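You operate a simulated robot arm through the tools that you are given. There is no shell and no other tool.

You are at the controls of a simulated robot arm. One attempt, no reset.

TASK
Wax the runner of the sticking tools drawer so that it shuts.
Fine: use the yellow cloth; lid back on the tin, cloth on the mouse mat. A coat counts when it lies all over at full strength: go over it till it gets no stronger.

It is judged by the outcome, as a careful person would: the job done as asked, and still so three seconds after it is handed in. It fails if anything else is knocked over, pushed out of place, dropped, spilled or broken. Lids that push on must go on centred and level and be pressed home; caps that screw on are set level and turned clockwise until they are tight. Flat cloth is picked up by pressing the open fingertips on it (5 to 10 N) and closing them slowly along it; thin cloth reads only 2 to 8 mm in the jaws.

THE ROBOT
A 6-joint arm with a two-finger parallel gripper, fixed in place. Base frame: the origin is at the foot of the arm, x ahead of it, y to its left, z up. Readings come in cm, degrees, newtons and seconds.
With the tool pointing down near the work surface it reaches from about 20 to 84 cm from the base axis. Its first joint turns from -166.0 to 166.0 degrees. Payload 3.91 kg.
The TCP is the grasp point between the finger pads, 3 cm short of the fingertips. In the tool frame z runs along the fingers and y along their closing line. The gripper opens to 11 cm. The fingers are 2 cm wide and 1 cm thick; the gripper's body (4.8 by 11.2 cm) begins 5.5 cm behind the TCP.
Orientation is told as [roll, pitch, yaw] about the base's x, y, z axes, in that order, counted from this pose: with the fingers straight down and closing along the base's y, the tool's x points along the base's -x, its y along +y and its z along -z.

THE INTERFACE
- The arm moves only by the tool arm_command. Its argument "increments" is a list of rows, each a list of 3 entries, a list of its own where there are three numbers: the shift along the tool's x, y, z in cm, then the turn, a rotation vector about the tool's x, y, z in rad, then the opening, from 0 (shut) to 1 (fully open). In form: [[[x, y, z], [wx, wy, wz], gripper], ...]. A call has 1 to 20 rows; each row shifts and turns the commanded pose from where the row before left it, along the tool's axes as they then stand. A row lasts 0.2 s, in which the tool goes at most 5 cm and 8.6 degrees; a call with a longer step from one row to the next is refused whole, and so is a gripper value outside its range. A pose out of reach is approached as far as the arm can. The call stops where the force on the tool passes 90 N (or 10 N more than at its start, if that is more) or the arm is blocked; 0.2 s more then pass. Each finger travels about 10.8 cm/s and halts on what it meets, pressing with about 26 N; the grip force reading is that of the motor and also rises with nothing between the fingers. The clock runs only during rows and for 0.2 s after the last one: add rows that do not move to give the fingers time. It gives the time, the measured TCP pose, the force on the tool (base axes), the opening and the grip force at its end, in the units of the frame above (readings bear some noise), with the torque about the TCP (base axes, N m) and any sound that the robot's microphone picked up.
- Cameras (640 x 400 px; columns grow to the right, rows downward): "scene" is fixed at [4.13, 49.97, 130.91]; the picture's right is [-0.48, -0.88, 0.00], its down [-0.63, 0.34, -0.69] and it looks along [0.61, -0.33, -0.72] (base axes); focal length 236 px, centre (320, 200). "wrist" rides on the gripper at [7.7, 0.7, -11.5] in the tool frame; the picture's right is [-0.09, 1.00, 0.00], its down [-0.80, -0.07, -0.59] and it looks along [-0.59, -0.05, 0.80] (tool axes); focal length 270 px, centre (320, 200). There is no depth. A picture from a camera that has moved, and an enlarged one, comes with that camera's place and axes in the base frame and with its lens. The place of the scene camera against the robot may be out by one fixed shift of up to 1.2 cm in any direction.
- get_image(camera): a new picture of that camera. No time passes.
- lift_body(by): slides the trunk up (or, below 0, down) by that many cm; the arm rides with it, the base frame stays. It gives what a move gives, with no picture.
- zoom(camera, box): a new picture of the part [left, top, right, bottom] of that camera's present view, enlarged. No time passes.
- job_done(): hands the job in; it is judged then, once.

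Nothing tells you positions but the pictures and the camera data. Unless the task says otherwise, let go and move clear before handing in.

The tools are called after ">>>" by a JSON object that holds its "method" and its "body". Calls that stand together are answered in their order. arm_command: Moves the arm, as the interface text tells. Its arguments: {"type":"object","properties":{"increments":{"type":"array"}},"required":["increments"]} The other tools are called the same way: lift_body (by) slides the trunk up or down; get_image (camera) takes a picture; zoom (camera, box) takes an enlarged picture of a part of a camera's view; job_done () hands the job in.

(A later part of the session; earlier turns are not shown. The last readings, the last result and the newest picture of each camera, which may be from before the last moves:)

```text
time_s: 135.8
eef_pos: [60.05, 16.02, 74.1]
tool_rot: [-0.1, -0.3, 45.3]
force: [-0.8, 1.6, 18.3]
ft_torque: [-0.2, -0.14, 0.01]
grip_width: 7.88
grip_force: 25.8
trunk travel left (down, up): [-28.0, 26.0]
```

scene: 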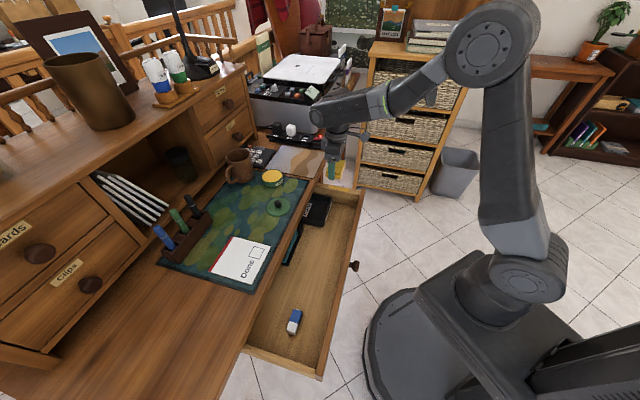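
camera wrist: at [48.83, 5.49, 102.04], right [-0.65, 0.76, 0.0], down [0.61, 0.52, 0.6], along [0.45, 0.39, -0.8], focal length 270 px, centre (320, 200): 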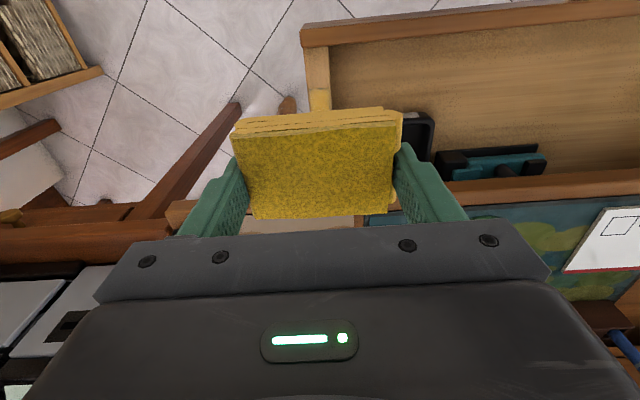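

Now the far end, rubbing with about 18 N.

>>> {"method": "arm_command", "body": {"increments": [[[0, -0.6, 0], [0, 0, 0], 0.6], [[0, -0.6, 0], [0, 0, 0], 0.6], [[0, -0.6, 0], [0, 0, 0], 0.6], [[0, 0.6, 0], [0, 0, 0], 0.6], [[0, 0.6, 0], [0, 0, 0], 0.6], [[0, 0.6, 0], [0, 0, 0], 0.6], [[0, 0.6, 0], [0, 0, 0], 0.6], [[0, 0.6, 0], [0, 0, 0], 0.6], [[0, 0.6, 0], [0, 0, 0], 0.6], [[0, -0.6, 0], [0, 0, 0], 0.6], [[0, -0.6, 0], [0, 0, 0], 0.6], [[0, -0.6, 0], [0, 0, 0], 0.6], [[0, -0.6, 0], [0, 0, 0], 0.6], [[0, -0.6, 0], [0, 0, 0], 0.6], [[0, -0.6, 0], [0, 0, 0], 0.6], [[0, 0.6, 0], [0, 0, 0], 0.6], [[0, 0.6, 0], [0, 0, 0], 0.6], [[0, 0.6, 0], [0, 0, 0], 0.6]]}}

>>> {"method": "arm_command", "body": {"increments": [[[0, 0, -1], [0, 0, 0], 0.6], [[0, 0, -4], [0, 0, 0], 0.6], [[0, 0, -4], [0, 0, 0], 0.6]]}}

>>> {"method": "zoom", "body": {"camera": "scene", "box": [322, 174, 352, 194]}}

```text
time_s: 139.6
eef_pos: [60.13, 15.99, 74.04]
tool_rot: [0.1, -0.4, 45.1]
force: [9.2, -7.6, 30.7]
ft_torque: [-0.64, -0.52, 0.03]
grip_width: 7.92
grip_force: 25.6
trunk travel left (down, up): [-28.0, 26.0]
```

```text
time_s: 140.3
eef_pos: [59.98, 16.09, 83.01]
tool_rot: [0.1, -0.1, 45.2]
force: [1.1, -0.4, 0.2]
ft_torque: [0.0, -0.01, -0.01]
grip_width: 7.92
grip_force: 26.3
trunk travel left (down, up): [-28.0, 26.0]
```

```text
16.00 times, centred on (337, 184) of scene
camera zoom: at [4.13, 49.97, 130.91], right [-0.48, -0.88, 0.0], down [-0.63, 0.34, -0.69], along [0.61, -0.33, -0.72], focal length 3778 px, centre (48, 456)
```

zoom: 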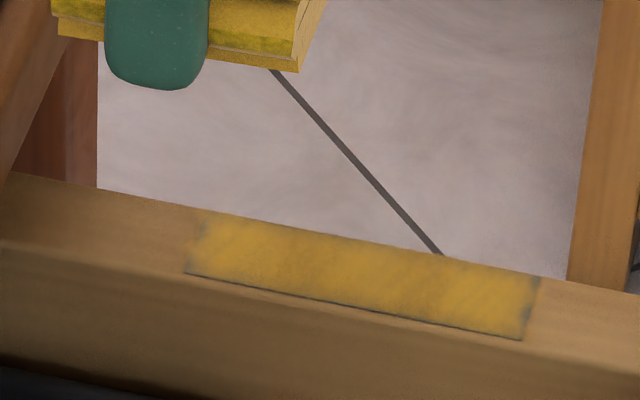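

I'll take a closer look at the coat with the wrist camera from the side.

>>> {"method": "arm_command", "body": {"increments": [[[2.3, 3.7, 0], [0, 0, 0], 0.6], [[2.3, 3.7, 0], [0, 0, 0], 0.6], [[2.3, 3.7, 0], [0, 0, 0], 0.6], [[2.3, 3.7, 0], [0, 0, 0], 0.6], [[2.3, 0, 0], [0, 0, 0], 0.6], [[0, 0, 0], [0, 0, 0], 0.6]]}}

>>> {"method": "get_image", "body": {"camera": "wrist"}}

>>> {"method": "zoom", "body": {"camera": "wrist", "box": [110, 110, 210, 220]}}

```text
time_s: 141.8
eef_pos: [41.46, 18.33, 82.86]
tool_rot: [0.1, -0.1, 45.2]
force: [0.7, -0.6, -0.4]
ft_torque: [0.0, 0.01, -0.02]
grip_width: 7.91
grip_force: 26.2
trunk travel left (down, up): [-28.0, 26.0]
```

```text
taken
camera wrist: at [35.56, 13.29, 94.36], right [-0.64, 0.76, 0.0], down [0.61, 0.52, 0.6], along [0.46, 0.39, -0.8], focal length 270 px, centre (320, 200)
```

wrist: 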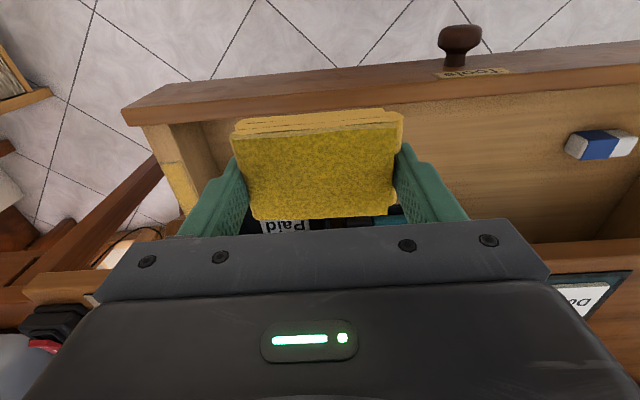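

```text
3.64 times, centred on (160, 165) of wrist
camera zoom: at [35.56, 13.29, 94.36], right [-0.64, 0.76, 0.0], down [0.61, 0.52, 0.6], along [0.46, 0.39, -0.8], focal length 983 px, centre (902, 327)
```

zoom: 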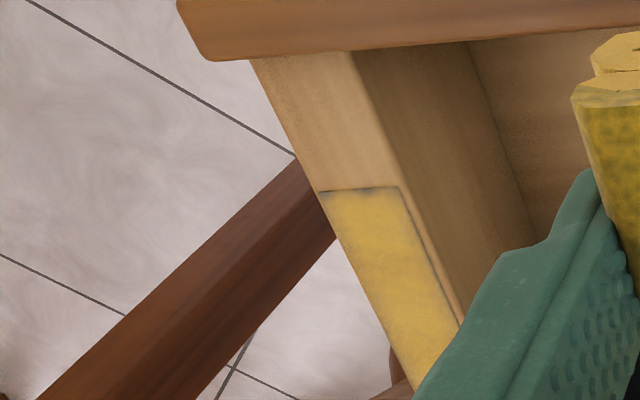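

The coat looks complete in this view apart from thin border lines. I'll check the middle and far end from directly above.

>>> {"method": "arm_command", "body": {"increments": [[[-2.4, -3.7, 0], [0, 0, 0], 0.6], [[-2.4, -3.7, 0], [0, 0, 0], 0.6], [[-2.4, -3.7, 0], [0, 0, 0], 0.6], [[-2.4, -3.7, 0], [0, 0, 0], 0.6], [[-2.2, 0, 0], [0, 0, 0], 0.6], [[0, 0, 0], [0, 0, 0], 0.6]]}}

>>> {"method": "zoom", "body": {"camera": "wrist", "box": [250, 0, 400, 110]}}

>>> {"method": "zoom", "body": {"camera": "scene", "box": [328, 178, 352, 194]}}

```text
time_s: 143.2
eef_pos: [60.41, 16.4, 82.79]
tool_rot: [0.1, -0.1, 45.2]
force: [-0.6, -0.4, -0.4]
ft_torque: [-0.02, 0.01, 0.0]
grip_width: 7.92
grip_force: 26.5
trunk travel left (down, up): [-28.0, 26.0]
```

```text
3.64 times, centred on (325, 55) of wrist
camera zoom: at [54.44, 11.33, 94.16], right [-0.64, 0.76, 0.0], down [0.61, 0.52, 0.6], along [0.45, 0.39, -0.8], focal length 983 px, centre (302, 727)
```

zoom: 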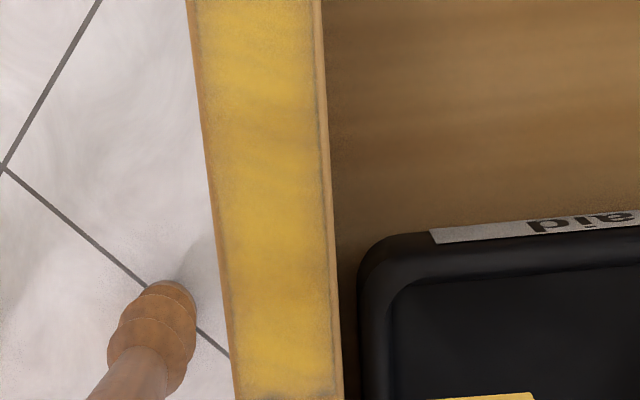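

```text
16.00 times, centred on (340, 186) of scene
camera zoom: at [4.13, 49.97, 130.91], right [-0.48, -0.88, 0.0], down [-0.63, 0.34, -0.69], along [0.61, -0.33, -0.72], focal length 3778 px, centre (0, 424)
```

zoom: 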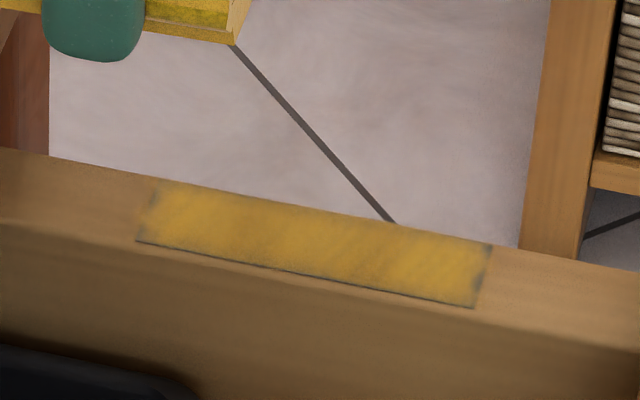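

The coat is strong but slightly streaky with thin margins. To be sure it's at full strength I'll reload once more and go over it all again.

>>> {"method": "arm_command", "body": {"increments": [[[0, 0, -3], [0, 0, 0], 0.6], [[0, 0, -3], [0, 0, 0], 0.6], [[0, 0, -2], [0, 0, 0], 0.6], [[-4.4, 1.96, 0], [0, 0, 0], 0.6], [[-4.4, 1.96, 0], [0, 0, 0], 0.6], [[-4.4, 1.96, 0], [0, 0, 0], 0.6], [[-4.4, 1.97, 0], [0, 0, 0], 0.6], [[0, 0, 3], [0, 0, 0], 0.6], [[0, 0, 3], [0, 0, 0], 0.6], [[0, 0, 0], [0, 0, 0], 0.6]]}}

>>> {"method": "zoom", "body": {"camera": "scene", "box": [235, 145, 315, 205]}}

```text
time_s: 145.3
eef_pos: [66.93, 34.18, 85.01]
tool_rot: [0.0, -0.1, 45.2]
force: [-0.3, -0.8, -0.6]
ft_torque: [0.03, 0.02, 0.02]
grip_width: 7.89
grip_force: 25.7
trunk travel left (down, up): [-28.0, 26.0]
```

```text
6.67 times, centred on (275, 175) of scene
camera zoom: at [4.13, 49.97, 130.91], right [-0.48, -0.88, 0.0], down [-0.63, 0.34, -0.69], along [0.61, -0.33, -0.72], focal length 1574 px, centre (620, 367)
```

zoom: 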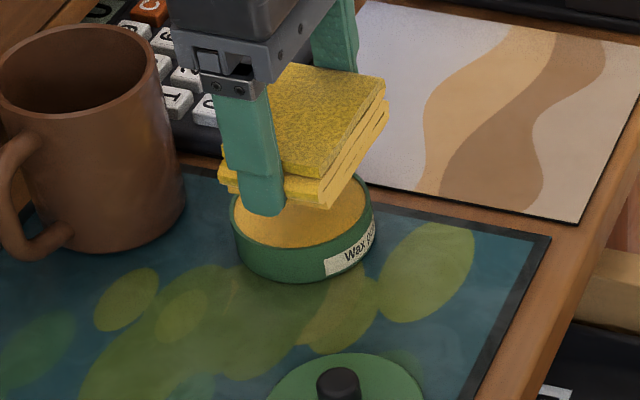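

>>> {"method": "arm_command", "body": {"increments": [[[-0.4, 0, 1.5], [0, 0, 0], 0.6], [[0, 0, 1.2], [0, 0, 0], 0.6], [[0, 0, 0.3], [0, 0, 0], 0.6], [[0, 0, 0.15], [0, 0, 0], 0.6], [[0, 0, 0], [0, 0, 0], 0.6]]}}

>>> {"method": "arm_command", "body": {"increments": [[[0, 0, 0.12], [0, 0, 0], 0.6], [[0, 0, 0], [0, 0, 0], 0.6]]}}

```text
time_s: 146.6
eef_pos: [67.36, 34.4, 81.85]
tool_rot: [0.1, -0.1, 45.2]
force: [-0.5, 1.4, 6.7]
ft_torque: [-0.11, -0.15, 0.04]
grip_width: 7.93
grip_force: 26.3
trunk travel left (down, up): [-28.0, 26.0]
```

```text
time_s: 147.2
eef_pos: [67.34, 34.46, 81.84]
tool_rot: [0.0, -0.3, 45.1]
force: [0.9, 3.1, 15.5]
ft_torque: [-0.28, -0.36, 0.03]
grip_width: 7.89
grip_force: 26.1
trunk travel left (down, up): [-28.0, 26.0]
```

>>> {"method": "arm_command", "body": {"increments": [[[0, 0, -1], [0, 0, 0], 0.6], [[0, 0, -4], [0, 0, 0], 0.6], [[0, 0, -3], [0, 0, 0], 0.6], [[4.3, -1.3, 0], [0, 0, 0], 0.6], [[4.3, -1.3, 0], [0, 0, 0], 0.6], [[4.3, -1.35, 0], [0, 0, 0], 0.6], [[4.3, -1.35, 0], [0, 0, 0], 0.6], [[4.3, -1.35, 0], [0, 0, 0], 0.6], [[4.2, -1.35, 0], [0, 0, 0], 0.6], [[0, 0, 4], [0, 0, 0], 0.6], [[0, 0, 4], [0, 0, 0], 0.6], [[0, 0, 0], [0, 0, 0], 0.6]]}}

>>> {"method": "get_image", "body": {"camera": "wrist"}}

```text
time_s: 149.8
eef_pos: [54.92, 10.7, 81.54]
tool_rot: [0.1, -0.1, 45.2]
force: [0.4, 0.4, 0.1]
ft_torque: [0.02, 0.02, -0.02]
grip_width: 7.91
grip_force: 26.1
trunk travel left (down, up): [-28.0, 26.0]
```

```text
taken
camera wrist: at [49.06, 5.65, 93.03], right [-0.64, 0.76, 0.0], down [0.61, 0.52, 0.6], along [0.45, 0.39, -0.8], focal length 270 px, centre (320, 200)
```

wrist: 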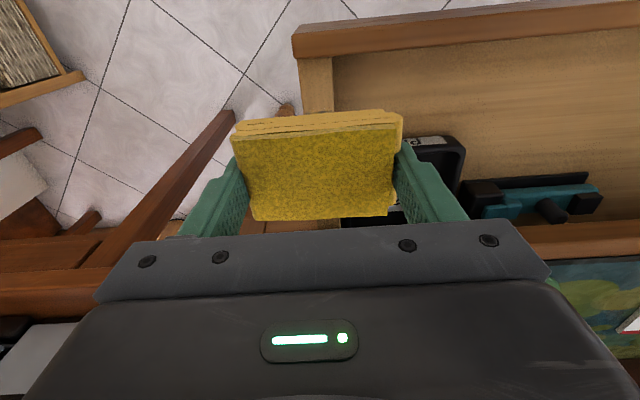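

Pressing on the near end and rubbing again.

>>> {"method": "arm_command", "body": {"increments": [[[0.2, 0, 4], [0, 0, 0], 0.6], [[0, 0, 2.8], [0, 0, 0], 0.6], [[0, 0, 0.6], [0, 0, 0], 0.6], [[0, 0, 0.2], [0, 0, 0], 0.6], [[0, 0, 0], [0, 0, 0], 0.6]]}}

>>> {"method": "arm_command", "body": {"increments": [[[0, 0, 0.15], [0, 0, 0], 0.6], [[0, 0, 0], [0, 0, 0], 0.6]]}}

```text
time_s: 150.9
eef_pos: [54.8, 10.7, 74.13]
tool_rot: [-0.1, -0.3, 45.3]
force: [-0.4, -1.4, 13.1]
ft_torque: [-0.16, -0.08, 0.02]
grip_width: 7.92
grip_force: 26.4
trunk travel left (down, up): [-28.0, 26.0]
```

```text
time_s: 151.6
eef_pos: [54.83, 10.66, 74.09]
tool_rot: [0.0, -0.5, 45.2]
force: [1.2, -0.9, 33.4]
ft_torque: [-0.49, -0.14, 0.02]
grip_width: 7.9
grip_force: 26.2
trunk travel left (down, up): [-28.0, 26.0]
```

>>> {"method": "arm_command", "body": {"increments": [[[0, 0, -0.08], [0, 0, 0], 0.6], [[0, -0.7, 0], [0, 0, 0], 0.6], [[0, -0.7, 0], [0, 0, 0], 0.6], [[0, -0.7, 0], [0, 0, 0], 0.6], [[0, 0.7, 0], [0, 0, 0], 0.6], [[0, 0.7, 0], [0, 0, 0], 0.6], [[0, 0.7, 0], [0, 0, 0], 0.6], [[0, 0.7, 0], [0, 0, 0], 0.6], [[0, 0.7, 0], [0, 0, 0], 0.6], [[0, 0.7, 0], [0, 0, 0], 0.6], [[0, -0.7, 0], [0, 0, 0], 0.6], [[0, -0.7, 0], [0, 0, 0], 0.6], [[0, -0.7, 0], [0, 0, 0], 0.6], [[0, -0.7, 0], [0, 0, 0], 0.6], [[0, -0.7, 0], [0, 0, 0], 0.6], [[0, -0.7, 0], [0, 0, 0], 0.6], [[0, 0.7, 0], [0, 0, 0], 0.6], [[0, 0.7, 0], [0, 0, 0], 0.6], [[0, 0.7, 0], [0, 0, 0], 0.6]]}}

>>> {"method": "arm_command", "body": {"increments": [[[0, 0, -1], [0, 0, 0], 0.6], [[-2.5, 0, -0.5], [0, 0, 0], 0.6], [[0, 0, 0.8], [0, 0, 0], 0.6], [[0, 0, 0.7], [0, 0, 0], 0.6], [[0, 0, 0], [0, 0, 0], 0.6]]}}

```text
time_s: 155.6
eef_pos: [54.74, 10.54, 74.03]
tool_rot: [-0.1, -0.3, 45.2]
force: [9.4, -8.2, 33.5]
ft_torque: [-0.65, -0.48, 0.13]
grip_width: 7.91
grip_force: 25.9
trunk travel left (down, up): [-28.0, 26.0]
```

```text
time_s: 156.8
eef_pos: [56.54, 12.27, 73.99]
tool_rot: [-0.1, -0.5, 45.2]
force: [0.9, 1.9, 23.6]
ft_torque: [-0.27, -0.19, 0.03]
grip_width: 7.93
grip_force: 25.9
trunk travel left (down, up): [-28.0, 26.0]
```

Rubbing at the next position, then stepping toward the far end.

>>> {"method": "arm_command", "body": {"increments": [[[0, -0.7, 0], [0, 0, 0], 0.6], [[0, -0.7, 0], [0, 0, 0], 0.6], [[0, -0.7, 0], [0, 0, 0], 0.6], [[0, 0.7, 0], [0, 0, 0], 0.6], [[0, 0.7, 0], [0, 0, 0], 0.6], [[0, 0.7, 0], [0, 0, 0], 0.6], [[0, 0.7, 0], [0, 0, 0], 0.6], [[0, 0.7, 0], [0, 0, 0], 0.6], [[0, 0.7, 0], [0, 0, 0], 0.6], [[0, -0.7, 0], [0, 0, 0], 0.6], [[0, -0.7, 0], [0, 0, 0], 0.6], [[0, -0.7, 0], [0, 0, 0], 0.6], [[0, -0.7, 0], [0, 0, 0], 0.6], [[0, -0.7, 0], [0, 0, 0], 0.6], [[0, -0.7, 0], [0, 0, 0], 0.6], [[0, 0.7, 0], [0, 0, 0], 0.6], [[0, 0.7, 0], [0, 0, 0], 0.6], [[0, 0.7, 0], [0, 0, 0], 0.6]]}}

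>>> {"method": "arm_command", "body": {"increments": [[[0, 0, -1], [0, 0, 0], 0.6], [[-2.5, 0, -0.5], [0, 0, 0], 0.6], [[0, 0, 0.8], [0, 0, 0], 0.6], [[0, 0, 0.7], [0, 0, 0], 0.6], [[0, 0, 0], [0, 0, 0], 0.6]]}}

>>> {"method": "arm_command", "body": {"increments": [[[0, -0.7, 0], [0, 0, 0], 0.6], [[0, -0.7, 0], [0, 0, 0], 0.6], [[0, -0.7, 0], [0, 0, 0], 0.6], [[0, 0.7, 0], [0, 0, 0], 0.6], [[0, 0.7, 0], [0, 0, 0], 0.6], [[0, 0.7, 0], [0, 0, 0], 0.6], [[0, 0.7, 0], [0, 0, 0], 0.6], [[0, 0.7, 0], [0, 0, 0], 0.6], [[0, 0.7, 0], [0, 0, 0], 0.6], [[0, -0.7, 0], [0, 0, 0], 0.6], [[0, -0.7, 0], [0, 0, 0], 0.6], [[0, -0.7, 0], [0, 0, 0], 0.6], [[0, -0.7, 0], [0, 0, 0], 0.6], [[0, -0.7, 0], [0, 0, 0], 0.6], [[0, -0.7, 0], [0, 0, 0], 0.6], [[0, 0.7, 0], [0, 0, 0], 0.6], [[0, 0.7, 0], [0, 0, 0], 0.6], [[0, 0.7, 0], [0, 0, 0], 0.6]]}}

>>> {"method": "arm_command", "body": {"increments": [[[0, 0, -1], [0, 0, 0], 0.6], [[-3.2, 0, -0.5], [0, 0, 0], 0.6], [[0, 0, 0.8], [0, 0, 0], 0.6], [[0, 0, 0.7], [0, 0, 0], 0.6], [[0, 0, 0], [0, 0, 0], 0.6]]}}

```text
time_s: 160.6
eef_pos: [56.63, 12.25, 74.04]
tool_rot: [-0.1, -0.4, 45.2]
force: [8.2, -6.0, 25.5]
ft_torque: [-0.45, -0.44, 0.05]
grip_width: 7.93
grip_force: 25.7
trunk travel left (down, up): [-28.0, 26.0]
```

```text
time_s: 161.8
eef_pos: [58.31, 14.24, 74.1]
tool_rot: [0.0, -0.3, 45.3]
force: [0.1, 0.7, 9.2]
ft_torque: [-0.05, -0.07, -0.02]
grip_width: 7.88
grip_force: 26.5
trunk travel left (down, up): [-28.0, 26.0]
```

```text
time_s: 165.6
eef_pos: [58.43, 14.03, 74.11]
tool_rot: [0.0, -0.3, 45.2]
force: [6.9, -6.9, 19.8]
ft_torque: [-0.48, -0.34, 0.0]
grip_width: 7.93
grip_force: 25.9
trunk travel left (down, up): [-28.0, 26.0]
```

```text
time_s: 166.8
eef_pos: [60.78, 16.33, 74.11]
tool_rot: [0.0, -0.4, 45.2]
force: [0.4, 2.1, 13.1]
ft_torque: [-0.07, -0.07, 0.0]
grip_width: 7.91
grip_force: 25.8
trunk travel left (down, up): [-28.0, 26.0]
```

>>> {"method": "arm_command", "body": {"increments": [[[0, 0, 0.08], [0, 0, 0], 0.6], [[0, -0.7, 0], [0, 0, 0], 0.6], [[0, -0.7, 0], [0, 0, 0], 0.6], [[0, -0.7, 0], [0, 0, 0], 0.6], [[0, 0.7, 0], [0, 0, 0], 0.6], [[0, 0.7, 0], [0, 0, 0], 0.6], [[0, 0.7, 0], [0, 0, 0], 0.6], [[0, 0.7, 0], [0, 0, 0], 0.6], [[0, 0.7, 0], [0, 0, 0], 0.6], [[0, 0.7, 0], [0, 0, 0], 0.6], [[0, -0.7, 0], [0, 0, 0], 0.6], [[0, -0.7, 0], [0, 0, 0], 0.6], [[0, -0.7, 0], [0, 0, 0], 0.6], [[0, -0.7, 0], [0, 0, 0], 0.6], [[0, -0.7, 0], [0, 0, 0], 0.6], [[0, -0.7, 0], [0, 0, 0], 0.6], [[0, 0.7, 0], [0, 0, 0], 0.6], [[0, 0.7, 0], [0, 0, 0], 0.6], [[0, 0.7, 0], [0, 0, 0], 0.6]]}}

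>>> {"method": "arm_command", "body": {"increments": [[[0, 0, -1], [0, 0, 0], 0.6], [[0, 0, -4], [0, 0, 0], 0.6], [[0, 0, -3.8], [0, 0, 0], 0.6], [[0, 0, 0], [0, 0, 0], 0.6]]}}

>>> {"method": "zoom", "body": {"camera": "wrist", "box": [250, 0, 400, 110]}}

>>> {"method": "zoom", "body": {"camera": "scene", "box": [328, 178, 352, 194]}}

```text
time_s: 170.8
eef_pos: [60.5, 16.19, 74.03]
tool_rot: [0.0, -0.3, 45.1]
force: [11.1, -9.6, 35.7]
ft_torque: [-0.74, -0.58, 0.05]
grip_width: 7.91
grip_force: 25.8
trunk travel left (down, up): [-28.0, 26.0]
```

```text
time_s: 171.8
eef_pos: [60.59, 16.52, 82.51]
tool_rot: [0.1, -0.1, 45.2]
force: [-0.2, 0.4, 0.6]
ft_torque: [0.02, 0.03, -0.03]
grip_width: 7.9
grip_force: 25.9
trunk travel left (down, up): [-28.0, 26.0]
```

```text
3.64 times, centred on (325, 55) of wrist
camera zoom: at [54.72, 11.43, 93.99], right [-0.65, 0.76, 0.0], down [0.61, 0.52, 0.6], along [0.45, 0.39, -0.8], focal length 983 px, centre (302, 727)
```

zoom: 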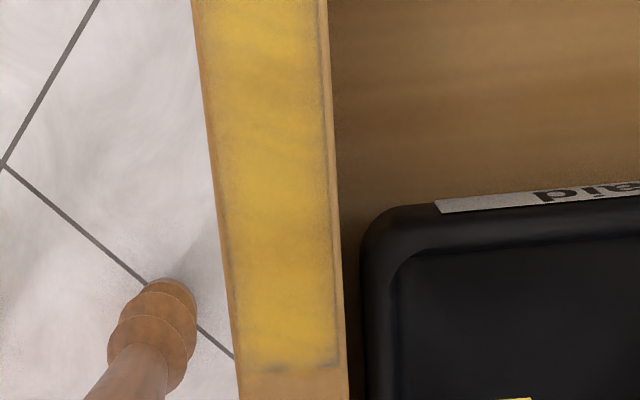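

```text
16.00 times, centred on (340, 186) of scene
camera zoom: at [4.13, 49.97, 130.91], right [-0.48, -0.88, 0.0], down [-0.63, 0.34, -0.69], along [0.61, -0.33, -0.72], focal length 3778 px, centre (0, 424)
```

zoom: 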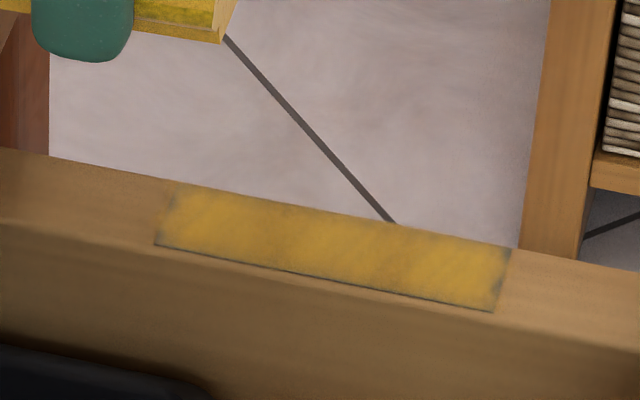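

The coat pattern no longer changes between passes, so it's at full strength (only the plate's thin border lines remain). Next I'll lay the cloth on the mouse mat near n=68.5, e1=37.

>>> {"method": "arm_command", "body": {"increments": [[[0, 0, -4], [0, 0, 0], 0.6], [[0, 0, -4], [0, 0, 0], 0.6], [[-3.5, -1.43, 0], [0, 0, 0], 0.6], [[-3.5, -1.43, 0], [0, 0, 0], 0.6], [[-3.5, -1.43, 0], [0, 0, 0], 0.6], [[-3.5, -1.43, 0], [0, 0, 0], 0.6], [[0, 0, 0], [0, 0, 0], 0.6]]}}

>>> {"method": "get_image", "body": {"camera": "wrist"}}

>>> {"method": "get_image", "body": {"camera": "scene"}}

```text
time_s: 173.3
eef_pos: [74.61, 22.11, 90.55]
tool_rot: [0.0, -0.1, 45.2]
force: [0.8, -0.1, -0.8]
ft_torque: [0.01, 0.0, -0.01]
grip_width: 7.9
grip_force: 26.0
trunk travel left (down, up): [-28.0, 26.0]
```

```text
taken
camera wrist: at [68.69, 17.12, 101.97], right [-0.64, 0.76, 0.0], down [0.61, 0.52, 0.6], along [0.45, 0.38, -0.8], focal length 270 px, centre (320, 200)
```

wrist: 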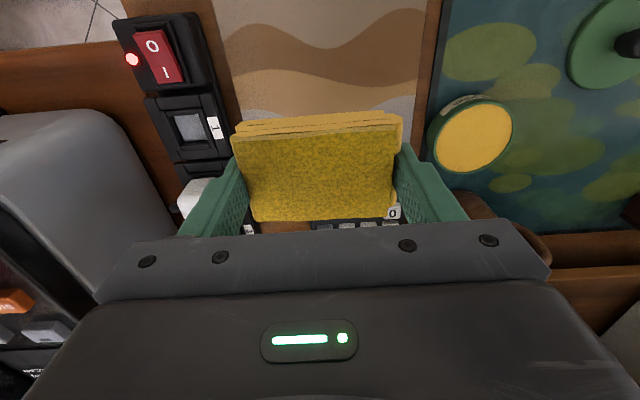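

```text
taken
```

scene: 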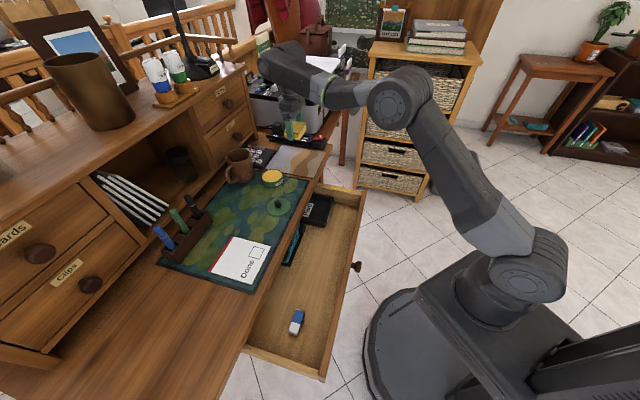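

Over the mat with clearance to the power strip. Shifting slightly toward the mat centre and lowering the cloth.

>>> {"method": "arm_command", "body": {"increments": [[[0, 0.8, 3], [0, 0, 0], 0.6], [[0, 0, 3], [0, 0, 0], 0.6], [[0, 0, 2.5], [0, 0, 0], 0.6], [[0, 0, 1.2], [0, 0, 0], 0.6], [[0, 0, 0], [0, 0, 0], 0.6]]}}

>>> {"method": "arm_command", "body": {"increments": [[[0, 0, 0.4], [0, 0, 0], 0.6], [[0, 0, 0.3], [0, 0, 0], 0.6], [[0, 0, 0], [0, 0, 0], 0.6]]}}

>>> {"method": "get_image", "body": {"camera": "wrist"}}

```text
time_s: 174.6
eef_pos: [73.99, 22.69, 80.97]
tool_rot: [0.1, -0.1, 45.1]
force: [-0.1, -0.3, 0.5]
ft_torque: [-0.02, 0.0, -0.02]
grip_width: 7.92
grip_force: 26.5
trunk travel left (down, up): [-28.0, 26.0]
```

```text
time_s: 175.3
eef_pos: [73.86, 22.67, 80.26]
tool_rot: [0.1, -0.1, 45.2]
force: [-0.4, -0.8, -1.0]
ft_torque: [0.01, 0.03, 0.02]
grip_width: 7.88
grip_force: 25.1
trunk travel left (down, up): [-28.0, 26.0]
```

```text
taken
camera wrist: at [68.06, 17.73, 91.7], right [-0.64, 0.76, 0.0], down [0.61, 0.52, 0.6], along [0.46, 0.39, -0.8], focal length 270 px, centre (320, 200)
```

wrist: 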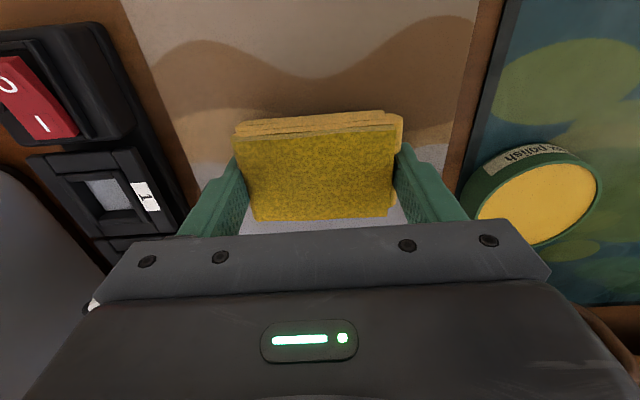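

>>> {"method": "arm_command", "body": {"increments": [[[0, 0, 0.25], [0, 0, 0], 0.6], [[0, 0, 0], [0, 0, 0], 0.6]]}}

>>> {"method": "arm_command", "body": {"increments": [[[0, 0, 0.2], [0, 0, 0], 0.6], [[0, 0, 0], [0, 0, 0], 0.6]]}}

```text
time_s: 175.9
eef_pos: [73.97, 22.66, 80.01]
tool_rot: [0.1, -0.1, 45.3]
force: [-0.4, -0.3, -1.1]
ft_torque: [0.01, -0.01, -0.03]
grip_width: 7.88
grip_force: 26.1
trunk travel left (down, up): [-28.0, 26.0]
```

```text
time_s: 176.6
eef_pos: [74.17, 22.78, 79.82]
tool_rot: [0.1, -0.2, 45.3]
force: [-0.4, -0.1, -0.4]
ft_torque: [0.02, 0.02, 0.01]
grip_width: 7.9
grip_force: 26.1
trunk travel left (down, up): [-28.0, 26.0]
```

>>> {"method": "arm_command", "body": {"increments": [[[0, 0, 0.2], [0, 0, 0], 0.6], [[0, 0, 0], [0, 0, 0], 0.6]]}}

>>> {"method": "arm_command", "body": {"increments": [[[0, 0, 0.15], [0, 0, 0], 0.6], [[0, 0, 0], [0, 0, 0], 0.6]]}}

```text
time_s: 177.2
eef_pos: [74.1, 22.84, 79.52]
tool_rot: [0.1, -0.1, 45.2]
force: [0.3, -0.8, -0.2]
ft_torque: [0.02, 0.0, 0.0]
grip_width: 7.88
grip_force: 25.6
trunk travel left (down, up): [-28.0, 26.0]
```

```text
time_s: 177.8
eef_pos: [73.94, 22.75, 79.59]
tool_rot: [0.0, -0.3, 45.2]
force: [1.9, 0.0, 3.9]
ft_torque: [-0.14, -0.16, 0.07]
grip_width: 7.91
grip_force: 26.1
trunk travel left (down, up): [-28.0, 26.0]
```

The cloth touches the mat. Releasing it and rising.

>>> {"method": "arm_command", "body": {"increments": [[[0, 0, 0], [0, 0, 0], 0.75], [[0, 0, 0], [0, 0, 0], 0.85], [[0, 0, 0], [0, 0, 0], 0.95], [[0, 0, 0], [0, 0, 0], 0.95]]}}

>>> {"method": "arm_command", "body": {"increments": [[[0, 0, -1], [0, 0, 0], 0.95], [[0, 0, -3], [0, 0, 0], 0.95], [[0, 0, -4], [0, 0, 0], 0.95], [[0, 0, -3], [0, 0, 0], 0.95]]}}

>>> {"method": "get_image", "body": {"camera": "wrist"}}

>>> {"method": "zoom", "body": {"camera": "scene", "box": [220, 120, 340, 210]}}

```text
time_s: 178.8
eef_pos: [73.97, 22.73, 79.46]
tool_rot: [0.1, -0.1, 45.2]
force: [-0.8, 0.1, -0.6]
ft_torque: [0.02, 0.04, 0.01]
grip_width: 10.46
grip_force: 0.1
trunk travel left (down, up): [-28.0, 26.0]
```

```text
time_s: 179.8
eef_pos: [73.9, 22.87, 90.61]
tool_rot: [0.0, -0.2, 45.2]
force: [-0.3, -0.9, -0.4]
ft_torque: [-0.01, 0.0, 0.02]
grip_width: 10.43
grip_force: 0.2
trunk travel left (down, up): [-28.0, 26.0]
```

```text
taken
camera wrist: at [68.07, 17.84, 101.94], right [-0.64, 0.76, 0.0], down [0.61, 0.52, 0.6], along [0.45, 0.39, -0.8], focal length 270 px, centre (320, 200)
```

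wrist: 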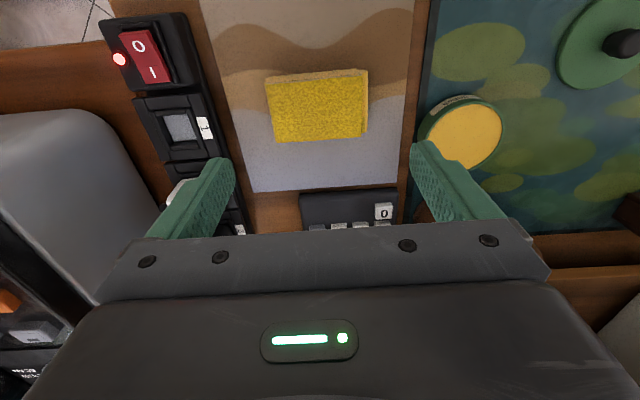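

```text
4.44 times, centred on (280, 165) of scene
camera zoom: at [4.13, 49.97, 130.91], right [-0.48, -0.88, 0.0], down [-0.63, 0.34, -0.69], along [0.61, -0.33, -0.72], focal length 1049 px, centre (498, 356)
```

zoom: 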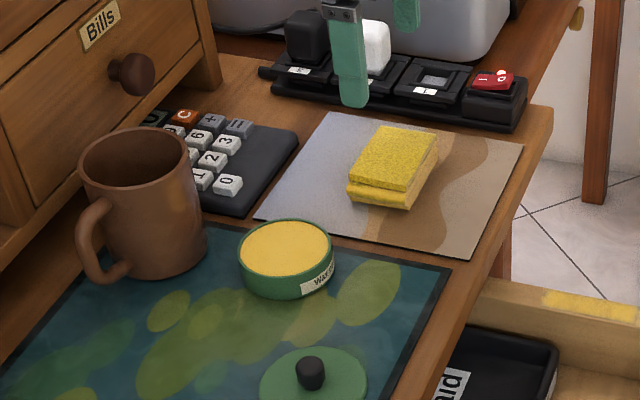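

The cloth lies fully on the mat. Next I'll fetch the lid: move above it at n≈65.3, e1≈12.1.

>>> {"method": "arm_command", "body": {"increments": [[[0.52, 4, 0], [0, 0, 0], 0.4], [[0.52, 4, 0], [0, 0, 0], 0.4], [[0.52, 4, 0], [0, 0, 0], 0.4], [[0.52, 4, 0], [0, 0, 0], 0.4], [[0.52, 4, 0], [0, 0, 0], 0.4], [[0.52, 4, 0], [0, 0, 0], 0.4], [[0, 0, 2.5], [0, 0, 0], 0.4], [[0, 0, 2.0], [0, 0, 0], 0.4], [[0, 0, 0], [0, 0, 0], 0.4]]}}

>>> {"method": "get_image", "body": {"camera": "wrist"}}

>>> {"method": "zoom", "body": {"camera": "wrist", "box": [230, 80, 410, 220]}}

```text
time_s: 181.8
eef_pos: [54.7, 37.55, 86.1]
tool_rot: [0.0, -0.2, 45.2]
force: [0.7, 0.7, -0.2]
ft_torque: [0.01, 0.0, -0.01]
grip_width: 4.4
grip_force: 0.0
trunk travel left (down, up): [-28.0, 26.0]
```

```text
taken
camera wrist: at [48.81, 32.58, 97.38], right [-0.64, 0.76, 0.0], down [0.61, 0.52, 0.6], along [0.46, 0.39, -0.8], focal length 270 px, centre (320, 200)
```

wrist: 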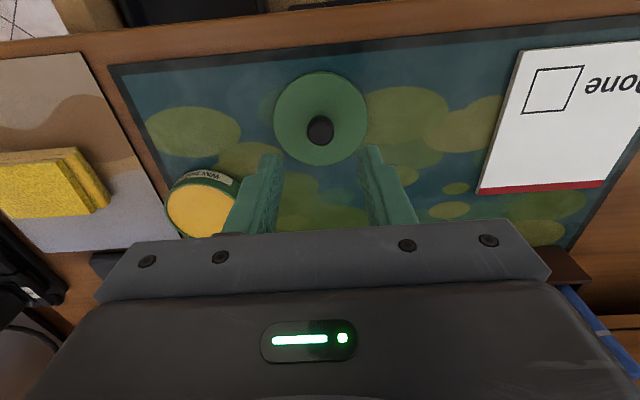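

```text
2.86 times, centred on (320, 150) of wrist
camera zoom: at [48.81, 32.58, 97.38], right [-0.64, 0.76, 0.0], down [0.61, 0.52, 0.6], along [0.46, 0.39, -0.8], focal length 772 px, centre (320, 343)
```

zoom: 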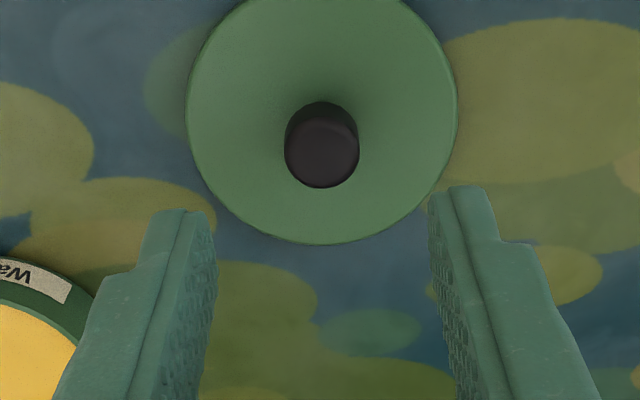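

Aligned over the lid's knob. Descending and gripping it.

>>> {"method": "arm_command", "body": {"increments": [[[0, 0, 2], [0, 0, 0], 0.4], [[0, 0, 2], [0, 0, 0], 0.4], [[0, 0, 1.2], [0, 0, 0], 0.4], [[0, 0, 0.5], [0, 0, 0], 0.4], [[0, 0, 0], [0, 0, 0], 0.4]]}}

>>> {"method": "arm_command", "body": {"increments": [[[0, 0, 0], [0, 0, 0], 0.3], [[0, 0, 0], [0, 0, 0], 0.2], [[0, 0, 0], [0, 0, 0], 0.12], [[0, 0, 0], [0, 0, 0], 0.05], [[0, 0, 0], [0, 0, 0], 0.05]]}}

```text
time_s: 182.9
eef_pos: [54.69, 37.54, 80.31]
tool_rot: [0.1, -0.2, 45.2]
force: [0.4, 0.3, -0.8]
ft_torque: [0.02, 0.02, -0.02]
grip_width: 4.38
grip_force: 0.2
trunk travel left (down, up): [-28.0, 26.0]
```

```text
time_s: 184.2
eef_pos: [54.73, 37.5, 80.21]
tool_rot: [0.1, -0.1, 45.2]
force: [0.4, 0.1, -0.2]
ft_torque: [-0.01, -0.02, -0.03]
grip_width: 1.79
grip_force: 26.0
trunk travel left (down, up): [-28.0, 26.0]
```

The lid is gripped. I'll lift it and bring it above the tin.

>>> {"method": "arm_command", "body": {"increments": [[[0, 0, -1], [0, 0, 0], 0.05], [[0, 0, -3], [0, 0, 0], 0.05], [[0, 0, -4], [0, 0, 0], 0.05], [[-1.4, -2.19, 0], [0, 0, 0], 0.05], [[-1.4, -2.19, 0], [0, 0, 0], 0.05], [[-1.4, -2.19, 0], [0, 0, 0], 0.05], [[-1.4, -2.19, 0], [0, 0, 0], 0.05], [[-1.4, -2.19, 0], [0, 0, 0], 0.05], [[0, 0, 0], [0, 0, 0], 0.05]]}}

>>> {"method": "get_image", "body": {"camera": "wrist"}}

>>> {"method": "zoom", "body": {"camera": "scene", "box": [235, 145, 315, 205]}}

```text
time_s: 186.2
eef_pos: [67.72, 34.7, 88.33]
tool_rot: [0.1, -0.1, 45.2]
force: [-0.4, 0.2, -1.6]
ft_torque: [0.01, -0.03, -0.01]
grip_width: 1.81
grip_force: 25.9
trunk travel left (down, up): [-28.0, 26.0]
```

```text
taken
camera wrist: at [61.78, 29.81, 99.85], right [-0.65, 0.76, 0.0], down [0.61, 0.52, 0.6], along [0.45, 0.39, -0.8], focal length 270 px, centre (320, 200)
```

wrist: 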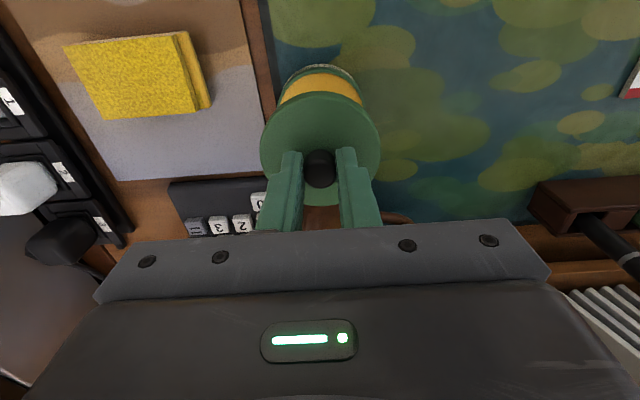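

```text
6.67 times, centred on (275, 175) of scene
camera zoom: at [4.13, 49.97, 130.91], right [-0.48, -0.88, 0.0], down [-0.63, 0.34, -0.69], along [0.61, -0.33, -0.72], focal length 1574 px, centre (620, 367)
```

zoom: 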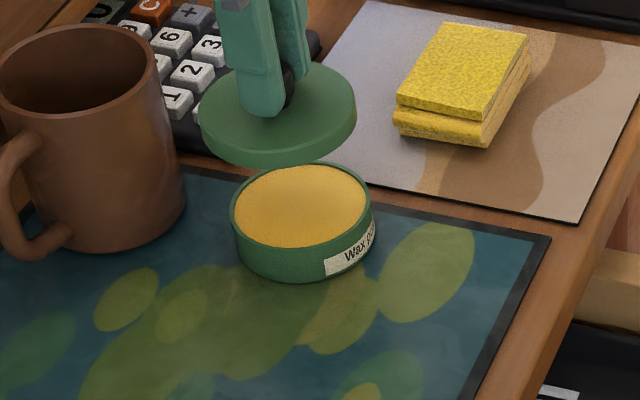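

>>> {"method": "zoom", "body": {"camera": "wrist", "box": [250, 50, 390, 150]}}

```text
4.00 times, centred on (320, 100) of wrist
camera zoom: at [61.78, 29.81, 99.85], right [-0.65, 0.76, 0.0], down [0.61, 0.52, 0.6], along [0.45, 0.39, -0.8], focal length 1081 px, centre (320, 600)
```

zoom: 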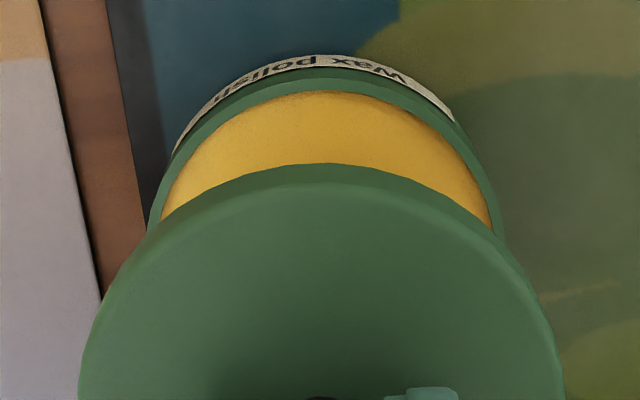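

The lid lines up with the tin sideways; a 2 mm correction in depth is needed. Lowering to just above the rim.

>>> {"method": "arm_command", "body": {"increments": [[[0.18, 0.05, 2], [0, 0, 0], 0.05], [[0, 0, 2], [0, 0, 0], 0.05], [[0, 0, 1.0], [0, 0, 0], 0.05], [[0, 0, 0], [0, 0, 0], 0.05]]}}

>>> {"method": "zoom", "body": {"camera": "wrist", "box": [250, 60, 390, 160]}}

>>> {"method": "zoom", "body": {"camera": "scene", "box": [250, 160, 300, 200]}}

```text
time_s: 187.2
eef_pos: [67.29, 34.62, 83.36]
tool_rot: [0.1, -0.1, 45.2]
force: [1.1, -1.1, 0.3]
ft_torque: [0.06, 0.0, 0.0]
grip_width: 1.81
grip_force: 26.1
trunk travel left (down, up): [-28.0, 26.0]
```

```text
4.00 times, centred on (320, 110) of wrist
camera zoom: at [61.42, 29.61, 94.78], right [-0.64, 0.76, 0.0], down [0.61, 0.52, 0.6], along [0.46, 0.39, -0.8], focal length 1081 px, centre (320, 560)
```

zoom: 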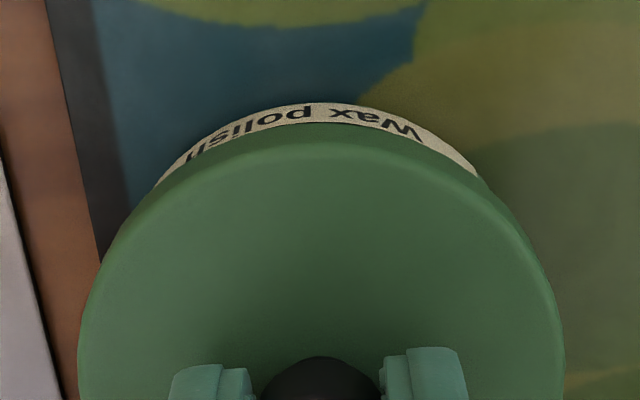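

```text
10.00 times, centred on (275, 180) of scene
camera zoom: at [4.13, 49.97, 130.91], right [-0.48, -0.88, 0.0], down [-0.63, 0.34, -0.69], along [0.61, -0.33, -0.72], focal length 2361 px, centre (770, 400)
```

zoom: 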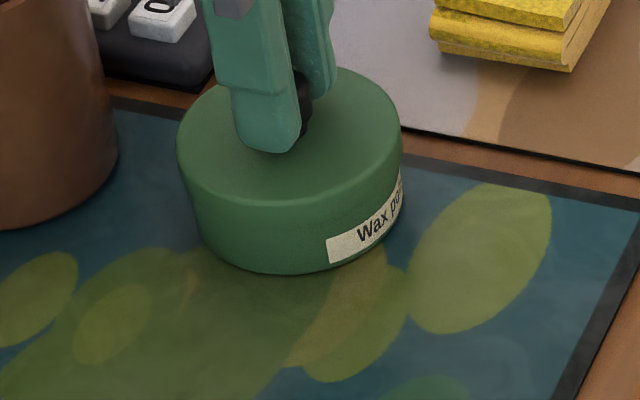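

Visually centred (the apparent shift matches perspective). Lowering onto the rim in small steps.

>>> {"method": "arm_command", "body": {"increments": [[[0, 0, 0.4], [0, 0, 0], 0.05], [[0, 0, 0.3], [0, 0, 0], 0.05], [[0, 0, 0], [0, 0, 0], 0.05]]}}

>>> {"method": "arm_command", "body": {"increments": [[[0, 0, 0.25], [0, 0, 0], 0.05], [[0, 0, 0], [0, 0, 0], 0.05]]}}

```text
time_s: 187.9
eef_pos: [67.22, 34.65, 82.61]
tool_rot: [0.1, -0.1, 45.2]
force: [0.4, 0.1, 0.8]
ft_torque: [-0.01, -0.04, 0.01]
grip_width: 1.79
grip_force: 26.0
trunk travel left (down, up): [-28.0, 26.0]
```

```text
time_s: 188.6
eef_pos: [67.37, 34.62, 82.61]
tool_rot: [0.1, -0.3, 45.2]
force: [-0.6, 0.8, 13.3]
ft_torque: [-0.06, -0.03, 0.0]
grip_width: 1.79
grip_force: 25.7
trunk travel left (down, up): [-28.0, 26.0]
```

Contact with the rim at 13 N, small torque, so it's level. Pressing it home gradually.

>>> {"method": "arm_command", "body": {"increments": [[[0, 0, 0.2], [0, 0, 0], 0.05], [[0, 0, 0], [0, 0, 0], 0.05]]}}

>>> {"method": "zoom", "body": {"camera": "scene", "box": [250, 160, 300, 200]}}

```text
time_s: 189.2
eef_pos: [67.2, 34.61, 82.58]
tool_rot: [-0.2, -0.5, 45.2]
force: [5.2, 3.4, 27.2]
ft_torque: [0.2, -0.21, -0.03]
grip_width: 1.79
grip_force: 26.3
trunk travel left (down, up): [-28.0, 26.0]
```

```text
10.00 times, centred on (275, 180) of scene
camera zoom: at [4.13, 49.97, 130.91], right [-0.48, -0.88, 0.0], down [-0.63, 0.34, -0.69], along [0.61, -0.33, -0.72], focal length 2361 px, centre (770, 400)
```

zoom: 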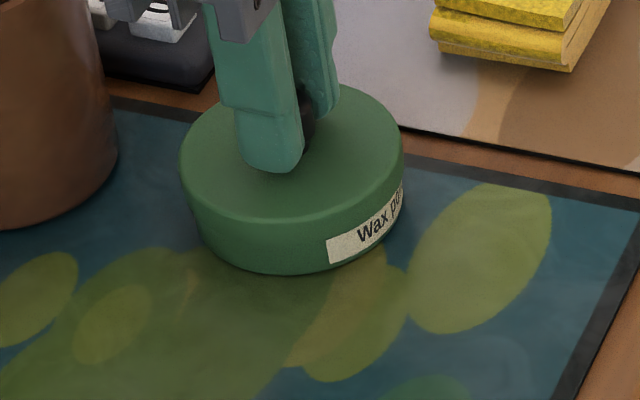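

There's a slight sideways push toward +n, so I'll shift 1.5 mm that way and press again.

>>> {"method": "arm_command", "body": {"increments": [[[0, 0, -0.2], [0, 0, 0], 0.05], [[-0.15, 0, 0], [0, 0, 0], 0.05], [[0, 0, 0.15], [0, 0, 0], 0.05], [[0, 0, 0], [0, 0, 0], 0.05]]}}

>>> {"method": "arm_command", "body": {"increments": [[[0, 0, 0.15], [0, 0, 0], 0.05], [[0, 0, 0], [0, 0, 0], 0.05]]}}

```text
time_s: 190.2
eef_pos: [67.08, 34.64, 82.34]
tool_rot: [0.0, -0.1, 45.2]
force: [-2.5, -3.5, 23.8]
ft_torque: [-0.11, 0.05, -0.01]
grip_width: 1.78
grip_force: 25.4
trunk travel left (down, up): [-28.0, 26.0]
```

```text
time_s: 190.8
eef_pos: [67.31, 34.72, 82.21]
tool_rot: [0.0, -0.3, 45.2]
force: [-2.5, -2.6, 25.0]
ft_torque: [-0.11, 0.03, -0.05]
grip_width: 1.81
grip_force: 26.6
trunk travel left (down, up): [-28.0, 26.0]
```

>>> {"method": "arm_command", "body": {"increments": [[[0, 0, 0.15], [0, 0, 0], 0.05], [[0, 0, 0], [0, 0, 0], 0.05]]}}

>>> {"method": "arm_command", "body": {"increments": [[[0, 0, 0.15], [0, 0, 0], 0.05], [[0, 0, 0], [0, 0, 0], 0.05]]}}

```text
time_s: 191.3
eef_pos: [67.33, 34.78, 82.2]
tool_rot: [-0.1, -0.4, 45.3]
force: [1.7, -3.5, 26.4]
ft_torque: [-0.04, -0.22, -0.01]
grip_width: 1.81
grip_force: 26.5
trunk travel left (down, up): [-28.0, 26.0]
```

```text
time_s: 191.9
eef_pos: [67.29, 34.63, 82.18]
tool_rot: [0.0, -0.4, 45.1]
force: [3.2, -1.0, 32.5]
ft_torque: [0.03, -0.01, -0.04]
grip_width: 1.83
grip_force: 25.7
trunk travel left (down, up): [-28.0, 26.0]
```

>>> {"method": "zoom", "body": {"camera": "scene", "box": [250, 160, 300, 200]}}

>>> {"method": "zoom", "body": {"camera": "wrist", "box": [250, 60, 390, 160]}}

```text
10.00 times, centred on (275, 180) of scene
camera zoom: at [4.13, 49.97, 130.91], right [-0.48, -0.88, 0.0], down [-0.63, 0.34, -0.69], along [0.61, -0.33, -0.72], focal length 2361 px, centre (770, 400)
```

zoom: 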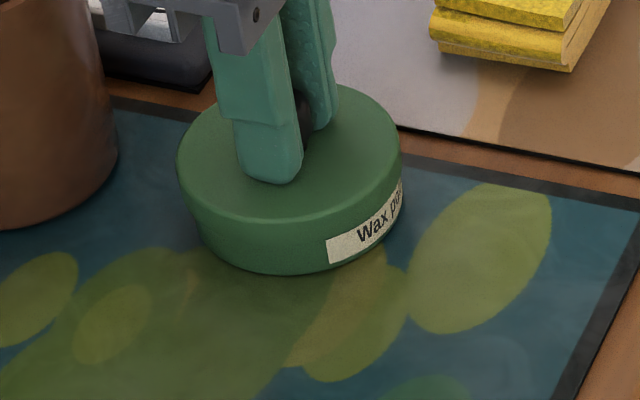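

```text
4.00 times, centred on (320, 110) of wrist
camera zoom: at [61.37, 29.7, 93.45], right [-0.64, 0.76, 0.0], down [0.61, 0.52, 0.6], along [0.46, 0.39, -0.8], focal length 1081 px, centre (320, 560)
```

zoom: 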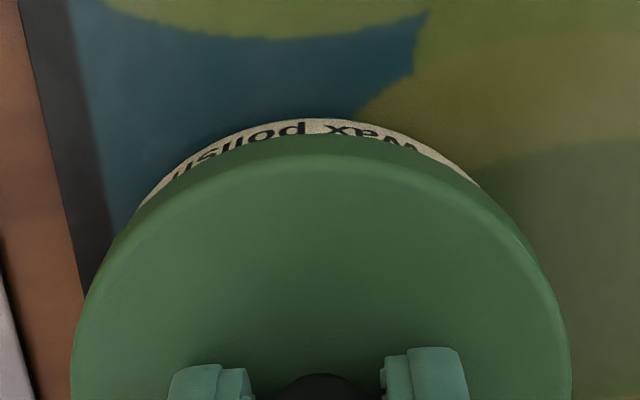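

The fingers slid down the knob while the lid sat at about its original height. I'll open slightly and press with both fingertips on the lid's top, evenly either side of the knob.

>>> {"method": "arm_command", "body": {"increments": [[[0, 0, -0.5], [0, 0, 0], 0.05], [[0, 0, 0], [0, 0, 0], 0.2], [[0, 0, 0], [0, 0, 0], 0.32], [[0, 0, 0], [0, 0, 0], 0.32]]}}

>>> {"method": "zoom", "body": {"camera": "scene", "box": [250, 160, 300, 200]}}

```text
time_s: 192.9
eef_pos: [67.26, 34.68, 82.03]
tool_rot: [0.1, 0.0, 45.2]
force: [-1.3, 0.5, 2.1]
ft_torque: [-0.05, -0.03, 0.01]
grip_width: 3.44
grip_force: 0.1
trunk travel left (down, up): [-28.0, 26.0]
```

```text
10.00 times, centred on (275, 180) of scene
camera zoom: at [4.13, 49.97, 130.91], right [-0.48, -0.88, 0.0], down [-0.63, 0.34, -0.69], along [0.61, -0.33, -0.72], focal length 2361 px, centre (770, 400)
```

zoom: 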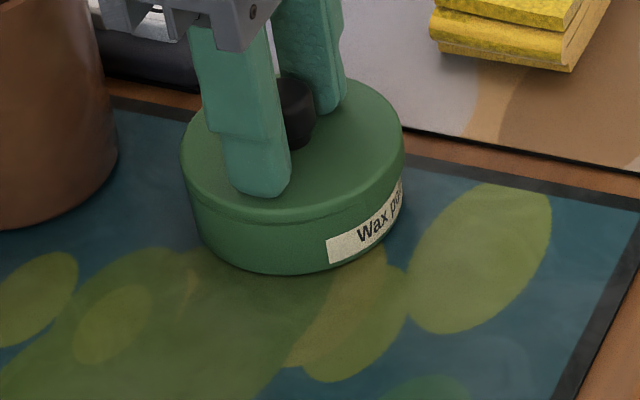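

>>> {"method": "arm_command", "body": {"increments": [[[0, 0, 0.15], [0, 0, 0], 0.32], [[0, 0, 0], [0, 0, 0], 0.32]]}}

>>> {"method": "arm_command", "body": {"increments": [[[0, 0, 0.15], [0, 0, 0], 0.32], [[0, 0, 0], [0, 0, 0], 0.32]]}}

>>> {"method": "arm_command", "body": {"increments": [[[0, 0, 0.15], [0, 0, 0], 0.32], [[0, 0, 0], [0, 0, 0], 0.32]]}}

```text
time_s: 193.6
eef_pos: [67.44, 34.69, 82.05]
tool_rot: [0.0, -0.1, 45.1]
force: [-1.2, -1.5, 2.1]
ft_torque: [-0.01, 0.03, 0.03]
grip_width: 3.5
grip_force: 0.0
trunk travel left (down, up): [-28.0, 26.0]
```

```text
time_s: 194.2
eef_pos: [67.56, 34.77, 82.05]
tool_rot: [0.0, -0.3, 45.2]
force: [1.9, 0.0, 10.6]
ft_torque: [-0.01, -0.02, 0.0]
grip_width: 3.48
grip_force: 0.1
trunk travel left (down, up): [-28.0, 26.0]
```

```text
time_s: 194.8
eef_pos: [67.49, 34.75, 82.17]
tool_rot: [0.0, -0.5, 45.2]
force: [1.8, 2.2, 22.6]
ft_torque: [0.02, -0.03, 0.02]
grip_width: 3.46
grip_force: 0.1
trunk travel left (down, up): [-28.0, 26.0]
```

Firm contact at 22 N without a snap yet. Pressing harder in small steps.

>>> {"method": "arm_command", "body": {"increments": [[[0, 0, 0.2], [0, 0, 0], 0.32], [[0, 0, 0], [0, 0, 0], 0.32]]}}

>>> {"method": "arm_command", "body": {"increments": [[[0, 0, 0.15], [0, 0, 0], 0.32], [[0, 0, 0], [0, 0, 0], 0.32]]}}

```text
time_s: 195.3
eef_pos: [67.38, 34.63, 82.04]
tool_rot: [-0.1, -0.5, 45.3]
force: [5.1, 1.7, 37.5]
ft_torque: [0.05, -0.06, -0.01]
grip_width: 3.49
grip_force: 0.1
trunk travel left (down, up): [-28.0, 26.0]
```

```text
time_s: 195.9
eef_pos: [67.23, 34.75, 82.01]
tool_rot: [-0.1, -0.6, 45.1]
force: [3.5, 2.2, 42.0]
ft_torque: [0.0, -0.06, 0.0]
grip_width: 3.49
grip_force: 0.1
trunk travel left (down, up): [-28.0, 26.0]
```

>>> {"method": "zoom", "body": {"camera": "scene", "box": [225, 160, 305, 215]}}

>>> {"method": "get_image", "body": {"camera": "wrist"}}

```text
7.27 times, centred on (265, 188) of scene
camera zoom: at [4.13, 49.97, 130.91], right [-0.48, -0.88, 0.0], down [-0.63, 0.34, -0.69], along [0.61, -0.33, -0.72], focal length 1717 px, centre (720, 291)
```

zoom: 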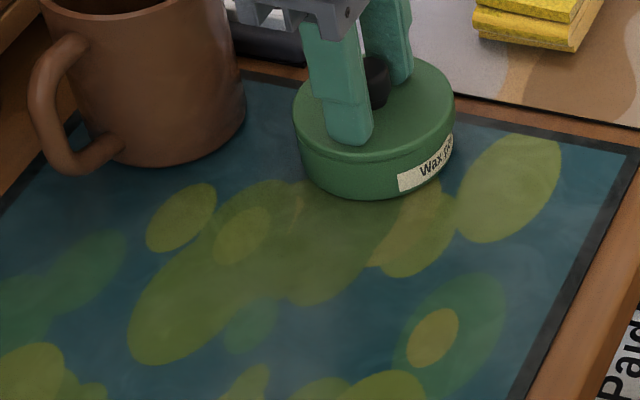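

```text
taken
camera wrist: at [61.33, 29.65, 93.36], right [-0.64, 0.76, 0.0], down [0.61, 0.51, 0.6], along [0.46, 0.39, -0.8], focal length 270 px, centre (320, 200)
```

wrist: 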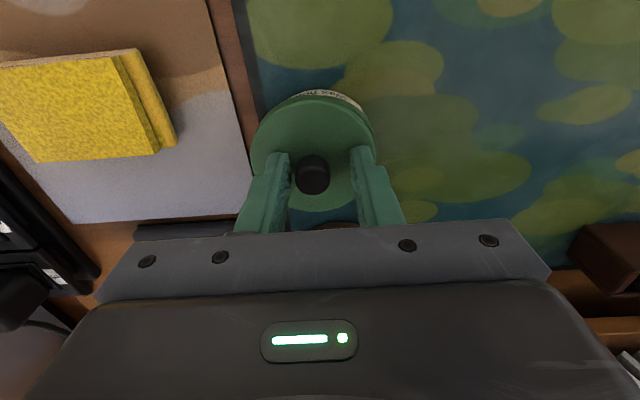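

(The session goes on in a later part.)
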